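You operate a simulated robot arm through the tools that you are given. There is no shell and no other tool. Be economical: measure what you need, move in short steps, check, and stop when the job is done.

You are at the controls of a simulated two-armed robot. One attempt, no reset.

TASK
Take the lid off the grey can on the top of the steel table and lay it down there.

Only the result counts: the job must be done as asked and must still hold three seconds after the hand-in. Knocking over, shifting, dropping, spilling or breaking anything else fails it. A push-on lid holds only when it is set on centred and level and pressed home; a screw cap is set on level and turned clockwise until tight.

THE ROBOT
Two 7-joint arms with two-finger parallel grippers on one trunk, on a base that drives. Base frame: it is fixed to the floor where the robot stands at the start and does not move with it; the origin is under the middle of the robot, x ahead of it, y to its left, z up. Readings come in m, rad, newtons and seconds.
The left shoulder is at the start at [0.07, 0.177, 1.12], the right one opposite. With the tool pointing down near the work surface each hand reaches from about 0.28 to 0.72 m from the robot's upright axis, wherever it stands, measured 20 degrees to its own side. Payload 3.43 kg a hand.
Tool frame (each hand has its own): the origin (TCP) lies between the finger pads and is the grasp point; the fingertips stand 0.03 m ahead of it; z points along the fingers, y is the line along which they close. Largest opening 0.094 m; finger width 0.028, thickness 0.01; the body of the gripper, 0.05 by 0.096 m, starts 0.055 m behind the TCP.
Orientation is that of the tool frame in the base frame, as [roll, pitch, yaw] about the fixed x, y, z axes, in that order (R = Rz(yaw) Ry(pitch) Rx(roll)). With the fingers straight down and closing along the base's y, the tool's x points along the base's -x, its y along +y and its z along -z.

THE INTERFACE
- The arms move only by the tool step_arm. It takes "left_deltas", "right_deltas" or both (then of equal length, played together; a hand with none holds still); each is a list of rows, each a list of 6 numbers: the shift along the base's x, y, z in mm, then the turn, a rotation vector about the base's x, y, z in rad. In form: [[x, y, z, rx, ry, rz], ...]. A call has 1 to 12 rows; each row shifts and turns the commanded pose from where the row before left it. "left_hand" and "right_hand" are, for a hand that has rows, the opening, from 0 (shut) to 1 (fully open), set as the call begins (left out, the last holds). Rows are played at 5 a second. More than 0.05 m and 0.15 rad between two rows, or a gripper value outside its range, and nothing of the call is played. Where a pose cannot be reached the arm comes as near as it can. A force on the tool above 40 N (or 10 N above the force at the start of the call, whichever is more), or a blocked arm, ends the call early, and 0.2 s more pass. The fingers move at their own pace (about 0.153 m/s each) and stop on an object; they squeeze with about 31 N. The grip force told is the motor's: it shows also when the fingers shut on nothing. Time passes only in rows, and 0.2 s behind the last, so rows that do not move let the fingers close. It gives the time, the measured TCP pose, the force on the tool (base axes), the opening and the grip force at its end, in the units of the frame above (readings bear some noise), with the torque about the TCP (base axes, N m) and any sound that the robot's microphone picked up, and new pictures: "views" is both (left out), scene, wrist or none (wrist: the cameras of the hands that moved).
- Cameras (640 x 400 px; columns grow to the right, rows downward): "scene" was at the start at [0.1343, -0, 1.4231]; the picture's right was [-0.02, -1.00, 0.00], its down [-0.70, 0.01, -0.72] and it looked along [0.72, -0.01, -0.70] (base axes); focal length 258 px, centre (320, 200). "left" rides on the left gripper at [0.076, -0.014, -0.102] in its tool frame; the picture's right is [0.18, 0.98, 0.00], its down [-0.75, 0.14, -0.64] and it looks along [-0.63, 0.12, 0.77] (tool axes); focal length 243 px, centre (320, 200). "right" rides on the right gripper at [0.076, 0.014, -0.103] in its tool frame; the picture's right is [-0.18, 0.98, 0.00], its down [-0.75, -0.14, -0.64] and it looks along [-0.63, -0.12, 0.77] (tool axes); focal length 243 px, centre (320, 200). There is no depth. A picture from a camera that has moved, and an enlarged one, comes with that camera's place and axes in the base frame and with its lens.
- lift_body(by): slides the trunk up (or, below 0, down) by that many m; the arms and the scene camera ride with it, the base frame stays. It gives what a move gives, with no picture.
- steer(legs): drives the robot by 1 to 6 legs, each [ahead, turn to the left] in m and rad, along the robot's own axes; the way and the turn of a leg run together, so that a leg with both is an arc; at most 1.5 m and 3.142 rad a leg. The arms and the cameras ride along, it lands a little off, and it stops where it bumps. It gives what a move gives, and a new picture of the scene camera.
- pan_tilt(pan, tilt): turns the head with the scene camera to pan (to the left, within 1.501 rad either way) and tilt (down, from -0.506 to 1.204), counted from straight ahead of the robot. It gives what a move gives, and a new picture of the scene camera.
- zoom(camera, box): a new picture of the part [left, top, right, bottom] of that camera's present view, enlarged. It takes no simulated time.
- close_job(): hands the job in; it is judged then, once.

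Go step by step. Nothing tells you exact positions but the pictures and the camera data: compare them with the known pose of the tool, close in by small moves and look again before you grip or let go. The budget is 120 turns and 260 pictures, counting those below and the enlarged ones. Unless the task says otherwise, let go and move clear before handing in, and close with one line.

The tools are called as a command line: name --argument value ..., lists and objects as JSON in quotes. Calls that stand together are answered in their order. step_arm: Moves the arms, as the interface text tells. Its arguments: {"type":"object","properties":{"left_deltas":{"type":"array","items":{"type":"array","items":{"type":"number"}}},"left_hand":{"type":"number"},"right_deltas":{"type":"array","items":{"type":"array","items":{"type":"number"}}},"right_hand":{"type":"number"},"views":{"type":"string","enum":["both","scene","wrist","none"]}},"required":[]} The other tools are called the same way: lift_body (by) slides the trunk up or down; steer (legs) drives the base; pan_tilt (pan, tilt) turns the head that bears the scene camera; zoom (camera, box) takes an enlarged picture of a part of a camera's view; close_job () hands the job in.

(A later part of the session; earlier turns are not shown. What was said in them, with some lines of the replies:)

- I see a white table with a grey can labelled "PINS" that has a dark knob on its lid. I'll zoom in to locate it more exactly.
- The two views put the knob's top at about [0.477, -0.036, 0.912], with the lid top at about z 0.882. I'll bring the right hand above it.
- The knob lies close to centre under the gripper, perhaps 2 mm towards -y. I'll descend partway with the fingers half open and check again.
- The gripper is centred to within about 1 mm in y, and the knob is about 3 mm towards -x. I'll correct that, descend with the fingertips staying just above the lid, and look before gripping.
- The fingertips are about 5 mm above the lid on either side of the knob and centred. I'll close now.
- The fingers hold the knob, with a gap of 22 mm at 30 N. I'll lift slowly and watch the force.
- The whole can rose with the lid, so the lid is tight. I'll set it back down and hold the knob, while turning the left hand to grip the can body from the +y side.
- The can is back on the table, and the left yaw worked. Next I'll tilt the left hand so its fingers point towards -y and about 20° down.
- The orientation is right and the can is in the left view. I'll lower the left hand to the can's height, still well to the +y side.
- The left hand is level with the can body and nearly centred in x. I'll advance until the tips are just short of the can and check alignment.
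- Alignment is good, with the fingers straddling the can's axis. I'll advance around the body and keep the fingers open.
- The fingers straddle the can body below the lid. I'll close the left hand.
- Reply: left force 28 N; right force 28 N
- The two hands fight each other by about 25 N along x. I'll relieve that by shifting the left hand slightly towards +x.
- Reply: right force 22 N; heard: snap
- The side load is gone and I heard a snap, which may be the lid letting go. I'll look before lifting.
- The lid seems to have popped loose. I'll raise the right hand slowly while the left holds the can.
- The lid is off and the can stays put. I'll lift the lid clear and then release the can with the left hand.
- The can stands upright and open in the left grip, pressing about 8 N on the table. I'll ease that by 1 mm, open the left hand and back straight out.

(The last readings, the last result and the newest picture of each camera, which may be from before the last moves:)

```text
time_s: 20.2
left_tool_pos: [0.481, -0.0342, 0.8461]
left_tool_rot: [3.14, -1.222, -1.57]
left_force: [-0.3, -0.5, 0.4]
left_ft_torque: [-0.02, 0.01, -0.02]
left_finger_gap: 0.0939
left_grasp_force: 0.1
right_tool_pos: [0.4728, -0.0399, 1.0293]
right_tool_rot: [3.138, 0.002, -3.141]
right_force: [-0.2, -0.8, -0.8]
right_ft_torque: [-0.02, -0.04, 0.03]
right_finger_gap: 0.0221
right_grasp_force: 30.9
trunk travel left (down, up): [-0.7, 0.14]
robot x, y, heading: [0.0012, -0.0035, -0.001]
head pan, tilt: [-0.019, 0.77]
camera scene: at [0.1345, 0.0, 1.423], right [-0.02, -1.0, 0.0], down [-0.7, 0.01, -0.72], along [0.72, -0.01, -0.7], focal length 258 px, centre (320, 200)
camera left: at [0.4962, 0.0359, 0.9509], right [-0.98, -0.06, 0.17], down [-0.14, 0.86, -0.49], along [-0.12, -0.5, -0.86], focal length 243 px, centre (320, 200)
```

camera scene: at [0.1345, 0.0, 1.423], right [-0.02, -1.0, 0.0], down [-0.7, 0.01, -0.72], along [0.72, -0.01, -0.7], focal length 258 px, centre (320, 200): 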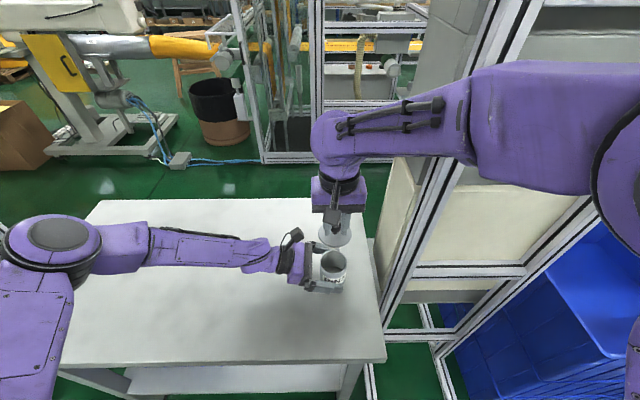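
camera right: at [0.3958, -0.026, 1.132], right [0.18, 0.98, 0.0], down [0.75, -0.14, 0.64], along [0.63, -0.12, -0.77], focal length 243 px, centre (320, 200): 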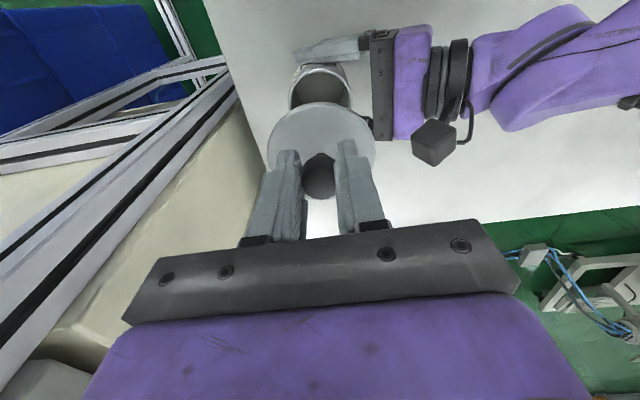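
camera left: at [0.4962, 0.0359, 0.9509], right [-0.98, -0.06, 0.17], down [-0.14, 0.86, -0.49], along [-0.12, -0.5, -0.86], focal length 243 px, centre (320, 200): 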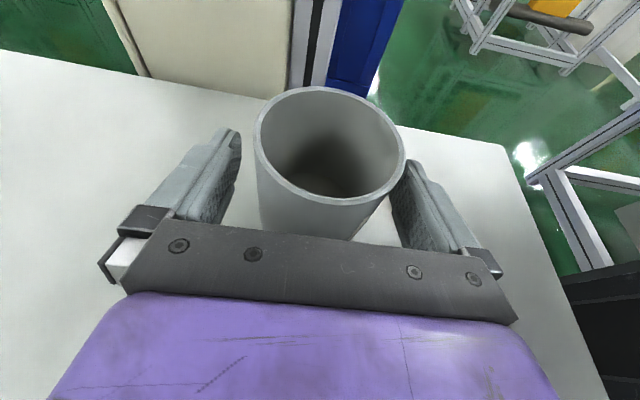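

The can is free and upright. I'll retract the left hand along +y, then raise it out of the way.

step_arm --left_deltas '[[0, 15, 0, 0, 0, 0], [0, 25, 0, 0, 0, 0], [0, 40, 0, 0, 0, 0], [0, 45, 0, 0, 0, 0], [0, 45, 0, 0, 0, 0], [0, 25, 40, 0, 0, 0], [0, 25, 40, 0, 0, 0], [0, 25, 40, 0, 0, 0], [0, 10, 45, 0, 0, 0], [0, 10, 45, 0, 0, 0], [0, 0, 45, 0, 0, 0], [0, 0, 0, 0, 0, 0]]' --views "scene"

zoom --camera "scene" --box '[257, 210, 417, 310]'

```text
time_s: 22.8
left_tool_pos: [0.4819, 0.233, 1.1006]
left_tool_rot: [3.137, -1.221, -1.568]
left_force: [0.3, -1.0, -0.2]
left_ft_torque: [-0.03, 0.01, 0.0]
left_finger_gap: 0.0939
left_grasp_force: 0.2
right_tool_pos: [0.4735, -0.039, 1.0284]
right_tool_rot: [3.141, 0.0, -3.14]
right_force: [0.7, 0.0, -0.6]
right_ft_torque: [-0.03, 0.01, 0.01]
right_finger_gap: 0.022
right_grasp_force: 30.6
trunk travel left (down, up): [-0.7, 0.14]
robot x, y, heading: [0.0014, -0.0024, -0.004]
head pan, tilt: [-0.019, 0.77]
camera scene: at [0.135, 0.0005, 1.423], right [-0.02, -1.0, 0.0], down [-0.7, 0.01, -0.72], along [0.72, -0.01, -0.7], focal length 258 px, centre (320, 200)
```

scene: 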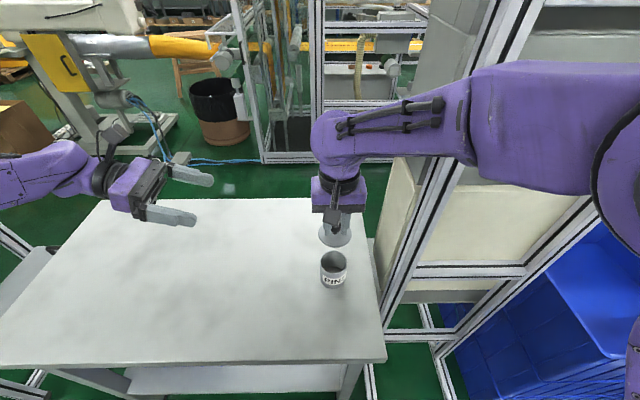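

```text
4.00 times, centred on (337, 260) of scene
camera zoom: at [0.135, 0.0005, 1.423], right [-0.02, -1.0, 0.0], down [-0.7, 0.01, -0.72], along [0.72, -0.01, -0.7], focal length 1034 px, centre (252, -40)
```

zoom: 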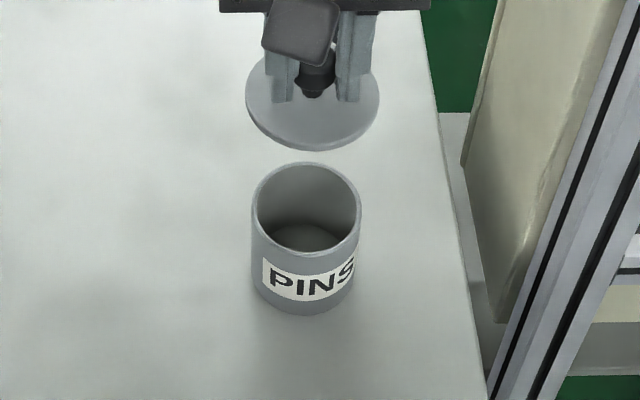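

The can stands upright and the lid is in the right hand. I'll carry it to a clear spot at about [0.50, 0.09] and descend partway.

step_arm --right_deltas '[[6, 26, 0, 0, 0, 0], [6, 26, 0, 0, 0, 0], [6, 26, 0, 0, 0, 0], [6, 26, 0, 0, 0, 0], [6, 26, 0, 0, 0, 0], [0, 0, -40, 0, 0, 0], [0, 0, -40, 0, 0, 0], [0, 0, -40, 0, 0, 0], [0, 0, -25, 0, 0, 0], [0, 0, 0, 0, 0, 0]]'

zoom --camera "scene" --box '[200, 210, 360, 310]'

```text
time_s: 25.0
left_tool_pos: [0.4815, 0.2324, 1.1006]
left_tool_rot: [3.141, -1.223, -1.571]
left_force: [-0.1, 0.0, 0.2]
left_ft_torque: [0.01, 0.01, 0.01]
left_finger_gap: 0.094
left_grasp_force: 0.1
right_tool_pos: [0.5066, 0.0857, 0.8881]
right_tool_rot: [3.131, 0.001, 3.127]
right_force: [-0.1, 0.1, -0.3]
right_ft_torque: [0.01, 0.02, -0.01]
right_finger_gap: 0.0226
right_grasp_force: 31.8
trunk travel left (down, up): [-0.7, 0.14]
robot x, y, heading: [0.0017, 0.0035, 0.003]
head pan, tilt: [-0.019, 0.77]
camera scene: at [0.1341, 0.0002, 1.4231], right [-0.02, -1.0, 0.0], down [-0.7, 0.01, -0.72], along [0.72, -0.01, -0.7], focal length 258 px, centre (320, 200)
camera right: at [0.4306, 0.1006, 0.9894], right [0.2, 0.98, 0.01], down [0.75, -0.16, 0.64], along [0.63, -0.12, -0.77], focal length 243 px, centre (320, 200)
```

scene: 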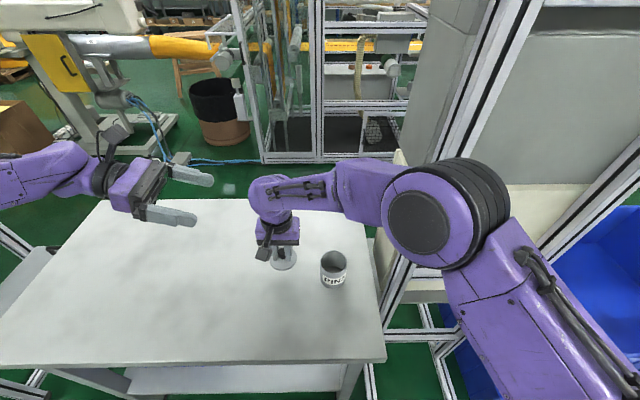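
right: 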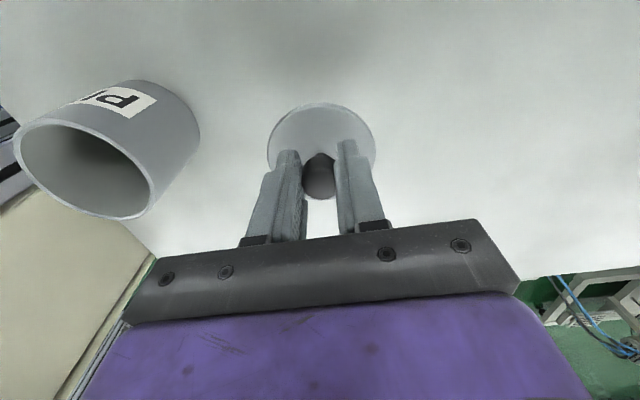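

```text
4.00 times, centred on (280, 260) of scene
camera zoom: at [0.1341, 0.0002, 1.4231], right [-0.02, -1.0, 0.0], down [-0.7, 0.01, -0.72], along [0.72, -0.01, -0.7], focal length 1034 px, centre (480, -40)
```

zoom: 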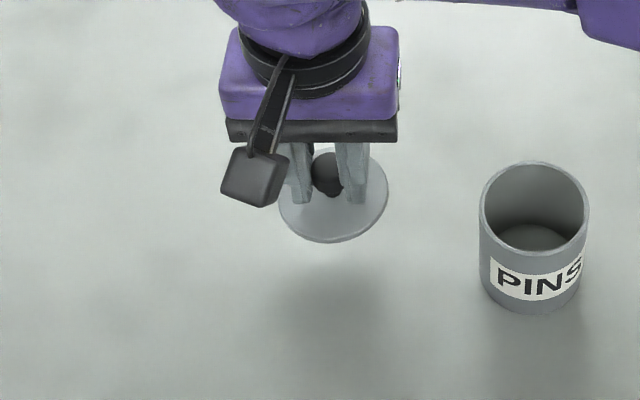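

The lid hangs level above empty table, well clear of the can. I'll lower it in small steps and watch for contact.

step_arm --right_deltas '[[0, 0, -10, 0, 0, 0], [0, 0, -10, 0, 0, 0], [0, 0, -6, 0, 0, 0], [0, 0, -3, 0, 0, 0], [0, 0, 0, 0, 0, 0]]' --views "none"

zoom --camera "scene" --box '[220, 220, 348, 300]'

```text
time_s: 26.2
left_tool_pos: [0.4824, 0.233, 1.1005]
left_tool_rot: [3.14, -1.222, -1.571]
left_force: [0.3, -0.8, -0.2]
left_ft_torque: [0.03, 0.03, 0.05]
left_finger_gap: 0.0939
left_grasp_force: 0.0
right_tool_pos: [0.504, 0.0899, 0.8541]
right_tool_rot: [3.142, 0.0, 3.141]
right_force: [0.3, -0.7, 0.0]
right_ft_torque: [-0.03, 0.02, 0.03]
right_finger_gap: 0.0224
right_grasp_force: 30.7
trunk travel left (down, up): [-0.7, 0.14]
robot x, y, heading: [-0.0004, -0.0003, 0.001]
head pan, tilt: [-0.019, 0.77]
```

```text
5.00 times, centred on (284, 260) of scene
camera zoom: at [0.1343, 0.0002, 1.4231], right [-0.02, -1.0, 0.0], down [-0.7, 0.01, -0.72], along [0.72, -0.01, -0.7], focal length 1292 px, centre (500, -100)
```

zoom: 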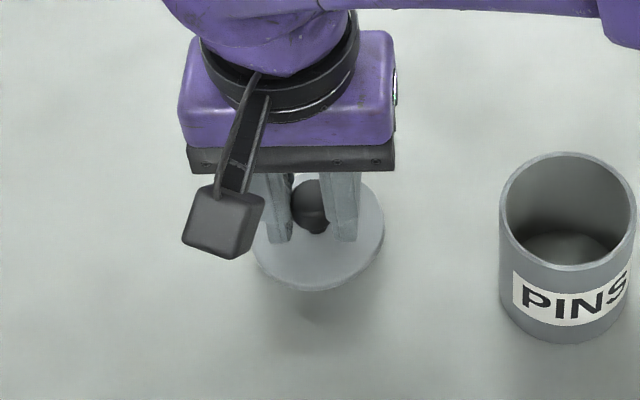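

step_arm --right_deltas '[[0, 0, -1.5, 0, 0, 0], [0, 0, -1.5, 0, 0, 0], [0, 0, -1.5, 0, 0, 0], [0, 0, -1.5, 0, 0, 0]]' --views "none"

zoom --camera "scene" --box '[220, 220, 348, 300]'

```text
time_s: 27.2
left_tool_pos: [0.481, 0.2323, 1.1]
left_tool_rot: [3.139, -1.221, -1.569]
left_force: [-0.3, -0.8, -0.9]
left_ft_torque: [-0.01, -0.03, 0.02]
left_finger_gap: 0.0942
left_grasp_force: 0.1
right_tool_pos: [0.5032, 0.0894, 0.8499]
right_tool_rot: [-3.14, 0.001, -3.14]
right_force: [0.7, 0.0, 0.4]
right_ft_torque: [0.01, 0.02, -0.02]
right_finger_gap: 0.0221
right_grasp_force: 30.4
trunk travel left (down, up): [-0.7, 0.14]
robot x, y, heading: [-0.0003, 0.0013, 0.002]
head pan, tilt: [-0.019, 0.77]
```

```text
5.00 times, centred on (284, 260) of scene
camera zoom: at [0.1345, 0.0003, 1.423], right [-0.02, -1.0, 0.0], down [-0.7, 0.01, -0.72], along [0.72, -0.01, -0.7], focal length 1292 px, centre (500, -100)
```

zoom: 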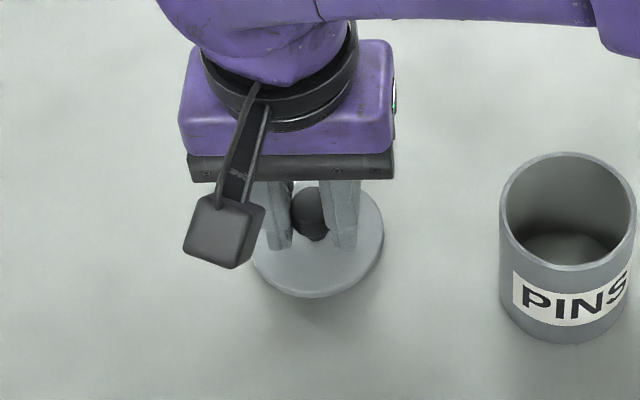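

There's no contact yet, though the shadow gap is shrinking. I'll keep lowering.

step_arm --right_deltas '[[0, 0, -1.5, 0, 0, 0], [0, 0, -1.5, 0, 0, 0], [0, 0, -1, 0, 0, 0]]' --views "none"

zoom --camera "scene" --box '[220, 220, 348, 300]'

```text
time_s: 28.0
left_tool_pos: [0.4822, 0.2328, 1.0998]
left_tool_rot: [3.138, -1.223, -1.569]
left_force: [0.3, 0.6, -0.6]
left_ft_torque: [0.01, -0.02, 0.03]
left_finger_gap: 0.094
left_grasp_force: 0.1
right_tool_pos: [0.5034, 0.0893, 0.8434]
right_tool_rot: [3.141, 0.003, -3.138]
right_force: [0.0, 0.5, -0.5]
right_ft_torque: [0.02, -0.01, 0.01]
right_finger_gap: 0.0224
right_grasp_force: 31.3
trunk travel left (down, up): [-0.7, 0.14]
robot x, y, heading: [-0.0012, -0.0016, -0.002]
head pan, tilt: [-0.019, 0.77]
```

```text
5.00 times, centred on (284, 260) of scene
camera zoom: at [0.1344, 0.0002, 1.4231], right [-0.02, -1.0, 0.0], down [-0.7, 0.01, -0.72], along [0.72, -0.01, -0.7], focal length 1292 px, centre (500, -100)
```

zoom: 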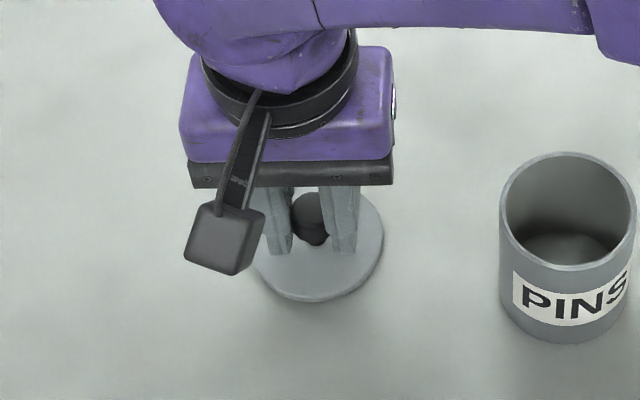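

step_arm --right_deltas '[[0, 0, -1, 0, 0, 0], [0, 0, -1, 0, 0, 0], [0, 0, -1, 0, 0, 0]]' --views "none"

```text
time_s: 28.8
left_tool_pos: [0.4808, 0.2329, 1.1006]
left_tool_rot: [3.141, -1.223, -1.572]
left_force: [0.4, 0.0, -0.8]
left_ft_torque: [0.01, 0.01, -0.01]
left_finger_gap: 0.0942
left_grasp_force: 0.0
right_tool_pos: [0.5048, 0.0909, 0.8427]
right_tool_rot: [3.14, 0.004, -3.141]
right_force: [-0.8, 1.0, 3.5]
right_ft_torque: [-0.02, -0.12, -0.01]
right_finger_gap: 0.0226
right_grasp_force: 31.4
trunk travel left (down, up): [-0.7, 0.14]
robot x, y, heading: [-0.0011, 0.0019, 0.006]
head pan, tilt: [-0.019, 0.77]
```

The force has risen to about 4.5 N, so the lid is on the table. I'll go 0.5 mm more to seat it, then look.

step_arm --right_deltas '[[0, 0, -0.5, 0, 0, 0], [0, 0, 0, 0, 0, 0]]' --views "none"

zoom --camera "scene" --box '[220, 220, 348, 300]'

```text
time_s: 29.4
left_tool_pos: [0.4801, 0.2337, 1.1011]
left_tool_rot: [-3.14, -1.222, -1.569]
left_force: [0.1, -0.2, 0.5]
left_ft_torque: [0.0, 0.0, 0.01]
left_finger_gap: 0.0941
left_grasp_force: 0.1
right_tool_pos: [0.5049, 0.0893, 0.841]
right_tool_rot: [3.14, 0.003, -3.141]
right_force: [1.7, 3.4, 11.1]
right_ft_torque: [0.05, -0.28, 0.07]
right_finger_gap: 0.0223
right_grasp_force: 31.5
trunk travel left (down, up): [-0.7, 0.14]
robot x, y, heading: [0.0009, -0.0001, -0.0]
head pan, tilt: [-0.019, 0.77]
```

```text
5.00 times, centred on (284, 260) of scene
camera zoom: at [0.1333, 0.0006, 1.4233], right [-0.02, -1.0, 0.0], down [-0.7, 0.01, -0.72], along [0.72, -0.01, -0.7], focal length 1292 px, centre (500, -100)
```

zoom: 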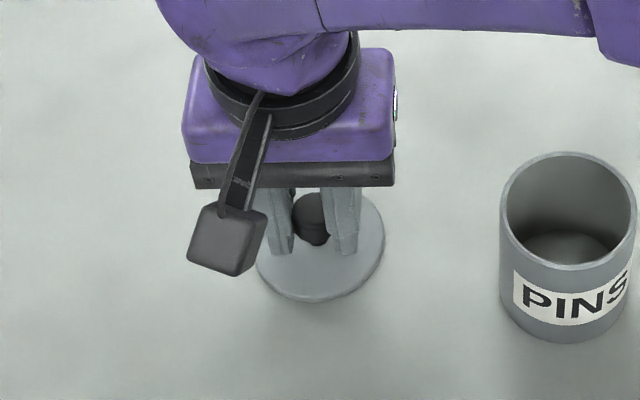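

The lid is firmly on the table at 11 N. I'll open the fingers, then rise straight up.

step_arm --right_deltas '[[0, 0, 0.5, 0, 0, 0], [0, 0, 0, 0, 0, 0], [0, 0, 0, 0, 0, 0]]' --right_hand 0.6 --views "none"

step_arm --right_deltas '[[0, 0, 10, 0, 0, 0], [0, 0, 20, 0, 0, 0], [0, 0, 30, 0, 0, 0], [0, 0, 40, 0, 0, 0], [0, 0, 40, 0, 0, 0], [0, -20, 40, 0, 0, 0], [-10, -40, 10, 0, 0, 0], [-10, -40, 0, 0, 0, 0], [-10, -40, 0, 0, 0, 0], [0, 0, 0, 0, 0, 0]]'

zoom --camera "scene" --box '[220, 220, 380, 320]'

```text
time_s: 30.2
left_tool_pos: [0.4813, 0.2322, 1.0995]
left_tool_rot: [3.141, -1.222, -1.57]
left_force: [0.3, 0.6, 0.4]
left_ft_torque: [0.04, 0.04, -0.01]
left_finger_gap: 0.0939
left_grasp_force: 0.0
right_tool_pos: [0.5039, 0.0901, 0.8408]
right_tool_rot: [3.141, 0.0, -3.14]
right_force: [-0.3, 0.8, 0.0]
right_ft_torque: [0.03, 0.01, 0.0]
right_finger_gap: 0.0565
right_grasp_force: 0.0
trunk travel left (down, up): [-0.7, 0.14]
robot x, y, heading: [0.0026, -0.0021, 0.0]
head pan, tilt: [-0.019, 0.77]
```

```text
time_s: 32.4
left_tool_pos: [0.4809, 0.2343, 1.1006]
left_tool_rot: [-3.141, -1.222, -1.568]
left_force: [0.2, 0.1, 0.9]
left_ft_torque: [-0.01, -0.01, 0.0]
left_finger_gap: 0.094
left_grasp_force: 0.1
right_tool_pos: [0.4762, -0.0477, 1.0319]
right_tool_rot: [-3.141, 0.003, -3.139]
right_force: [-0.3, 0.7, -0.1]
right_ft_torque: [-0.01, -0.01, -0.02]
right_finger_gap: 0.0564
right_grasp_force: 0.0
trunk travel left (down, up): [-0.7, 0.14]
robot x, y, heading: [0.0014, -0.0016, -0.002]
head pan, tilt: [-0.019, 0.77]
camera scene: at [0.1341, 0.0016, 1.4231], right [-0.02, -1.0, 0.0], down [-0.7, 0.01, -0.72], along [0.72, -0.01, -0.7], focal length 258 px, centre (320, 200)
camera right: at [0.4002, -0.0339, 1.1336], right [0.18, 0.98, 0.0], down [0.75, -0.14, 0.64], along [0.63, -0.12, -0.77], focal length 243 px, centre (320, 200)
```

scene: 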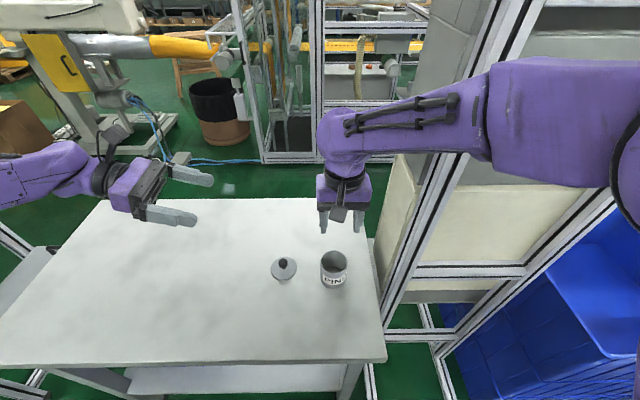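
right: 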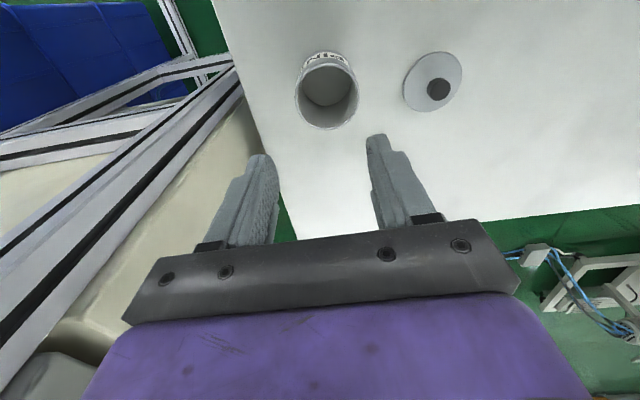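

```text
4.00 times, centred on (300, 270) of scene
camera zoom: at [0.1341, 0.0016, 1.4231], right [-0.02, -1.0, 0.0], down [-0.7, 0.01, -0.72], along [0.72, -0.01, -0.7], focal length 1034 px, centre (400, -80)
```

zoom: 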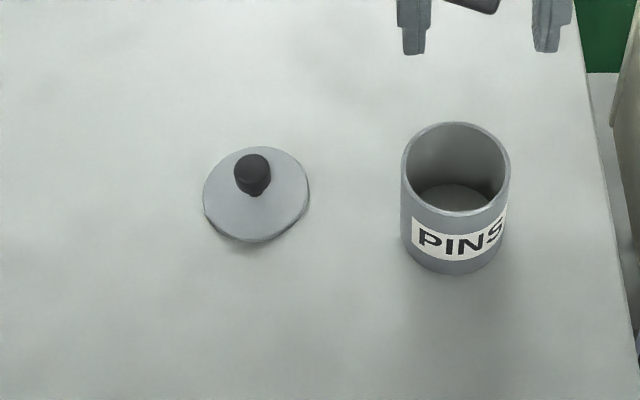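

The lid lies on the table beside the upright, open can, and both hands are clear. I'm handing the job in.

close_job

```text
The job is handed in.
```

The lid is off the grey can and lying on the steel table beside it; the can is still upright, and I let go and moved both hands clear before handing in.
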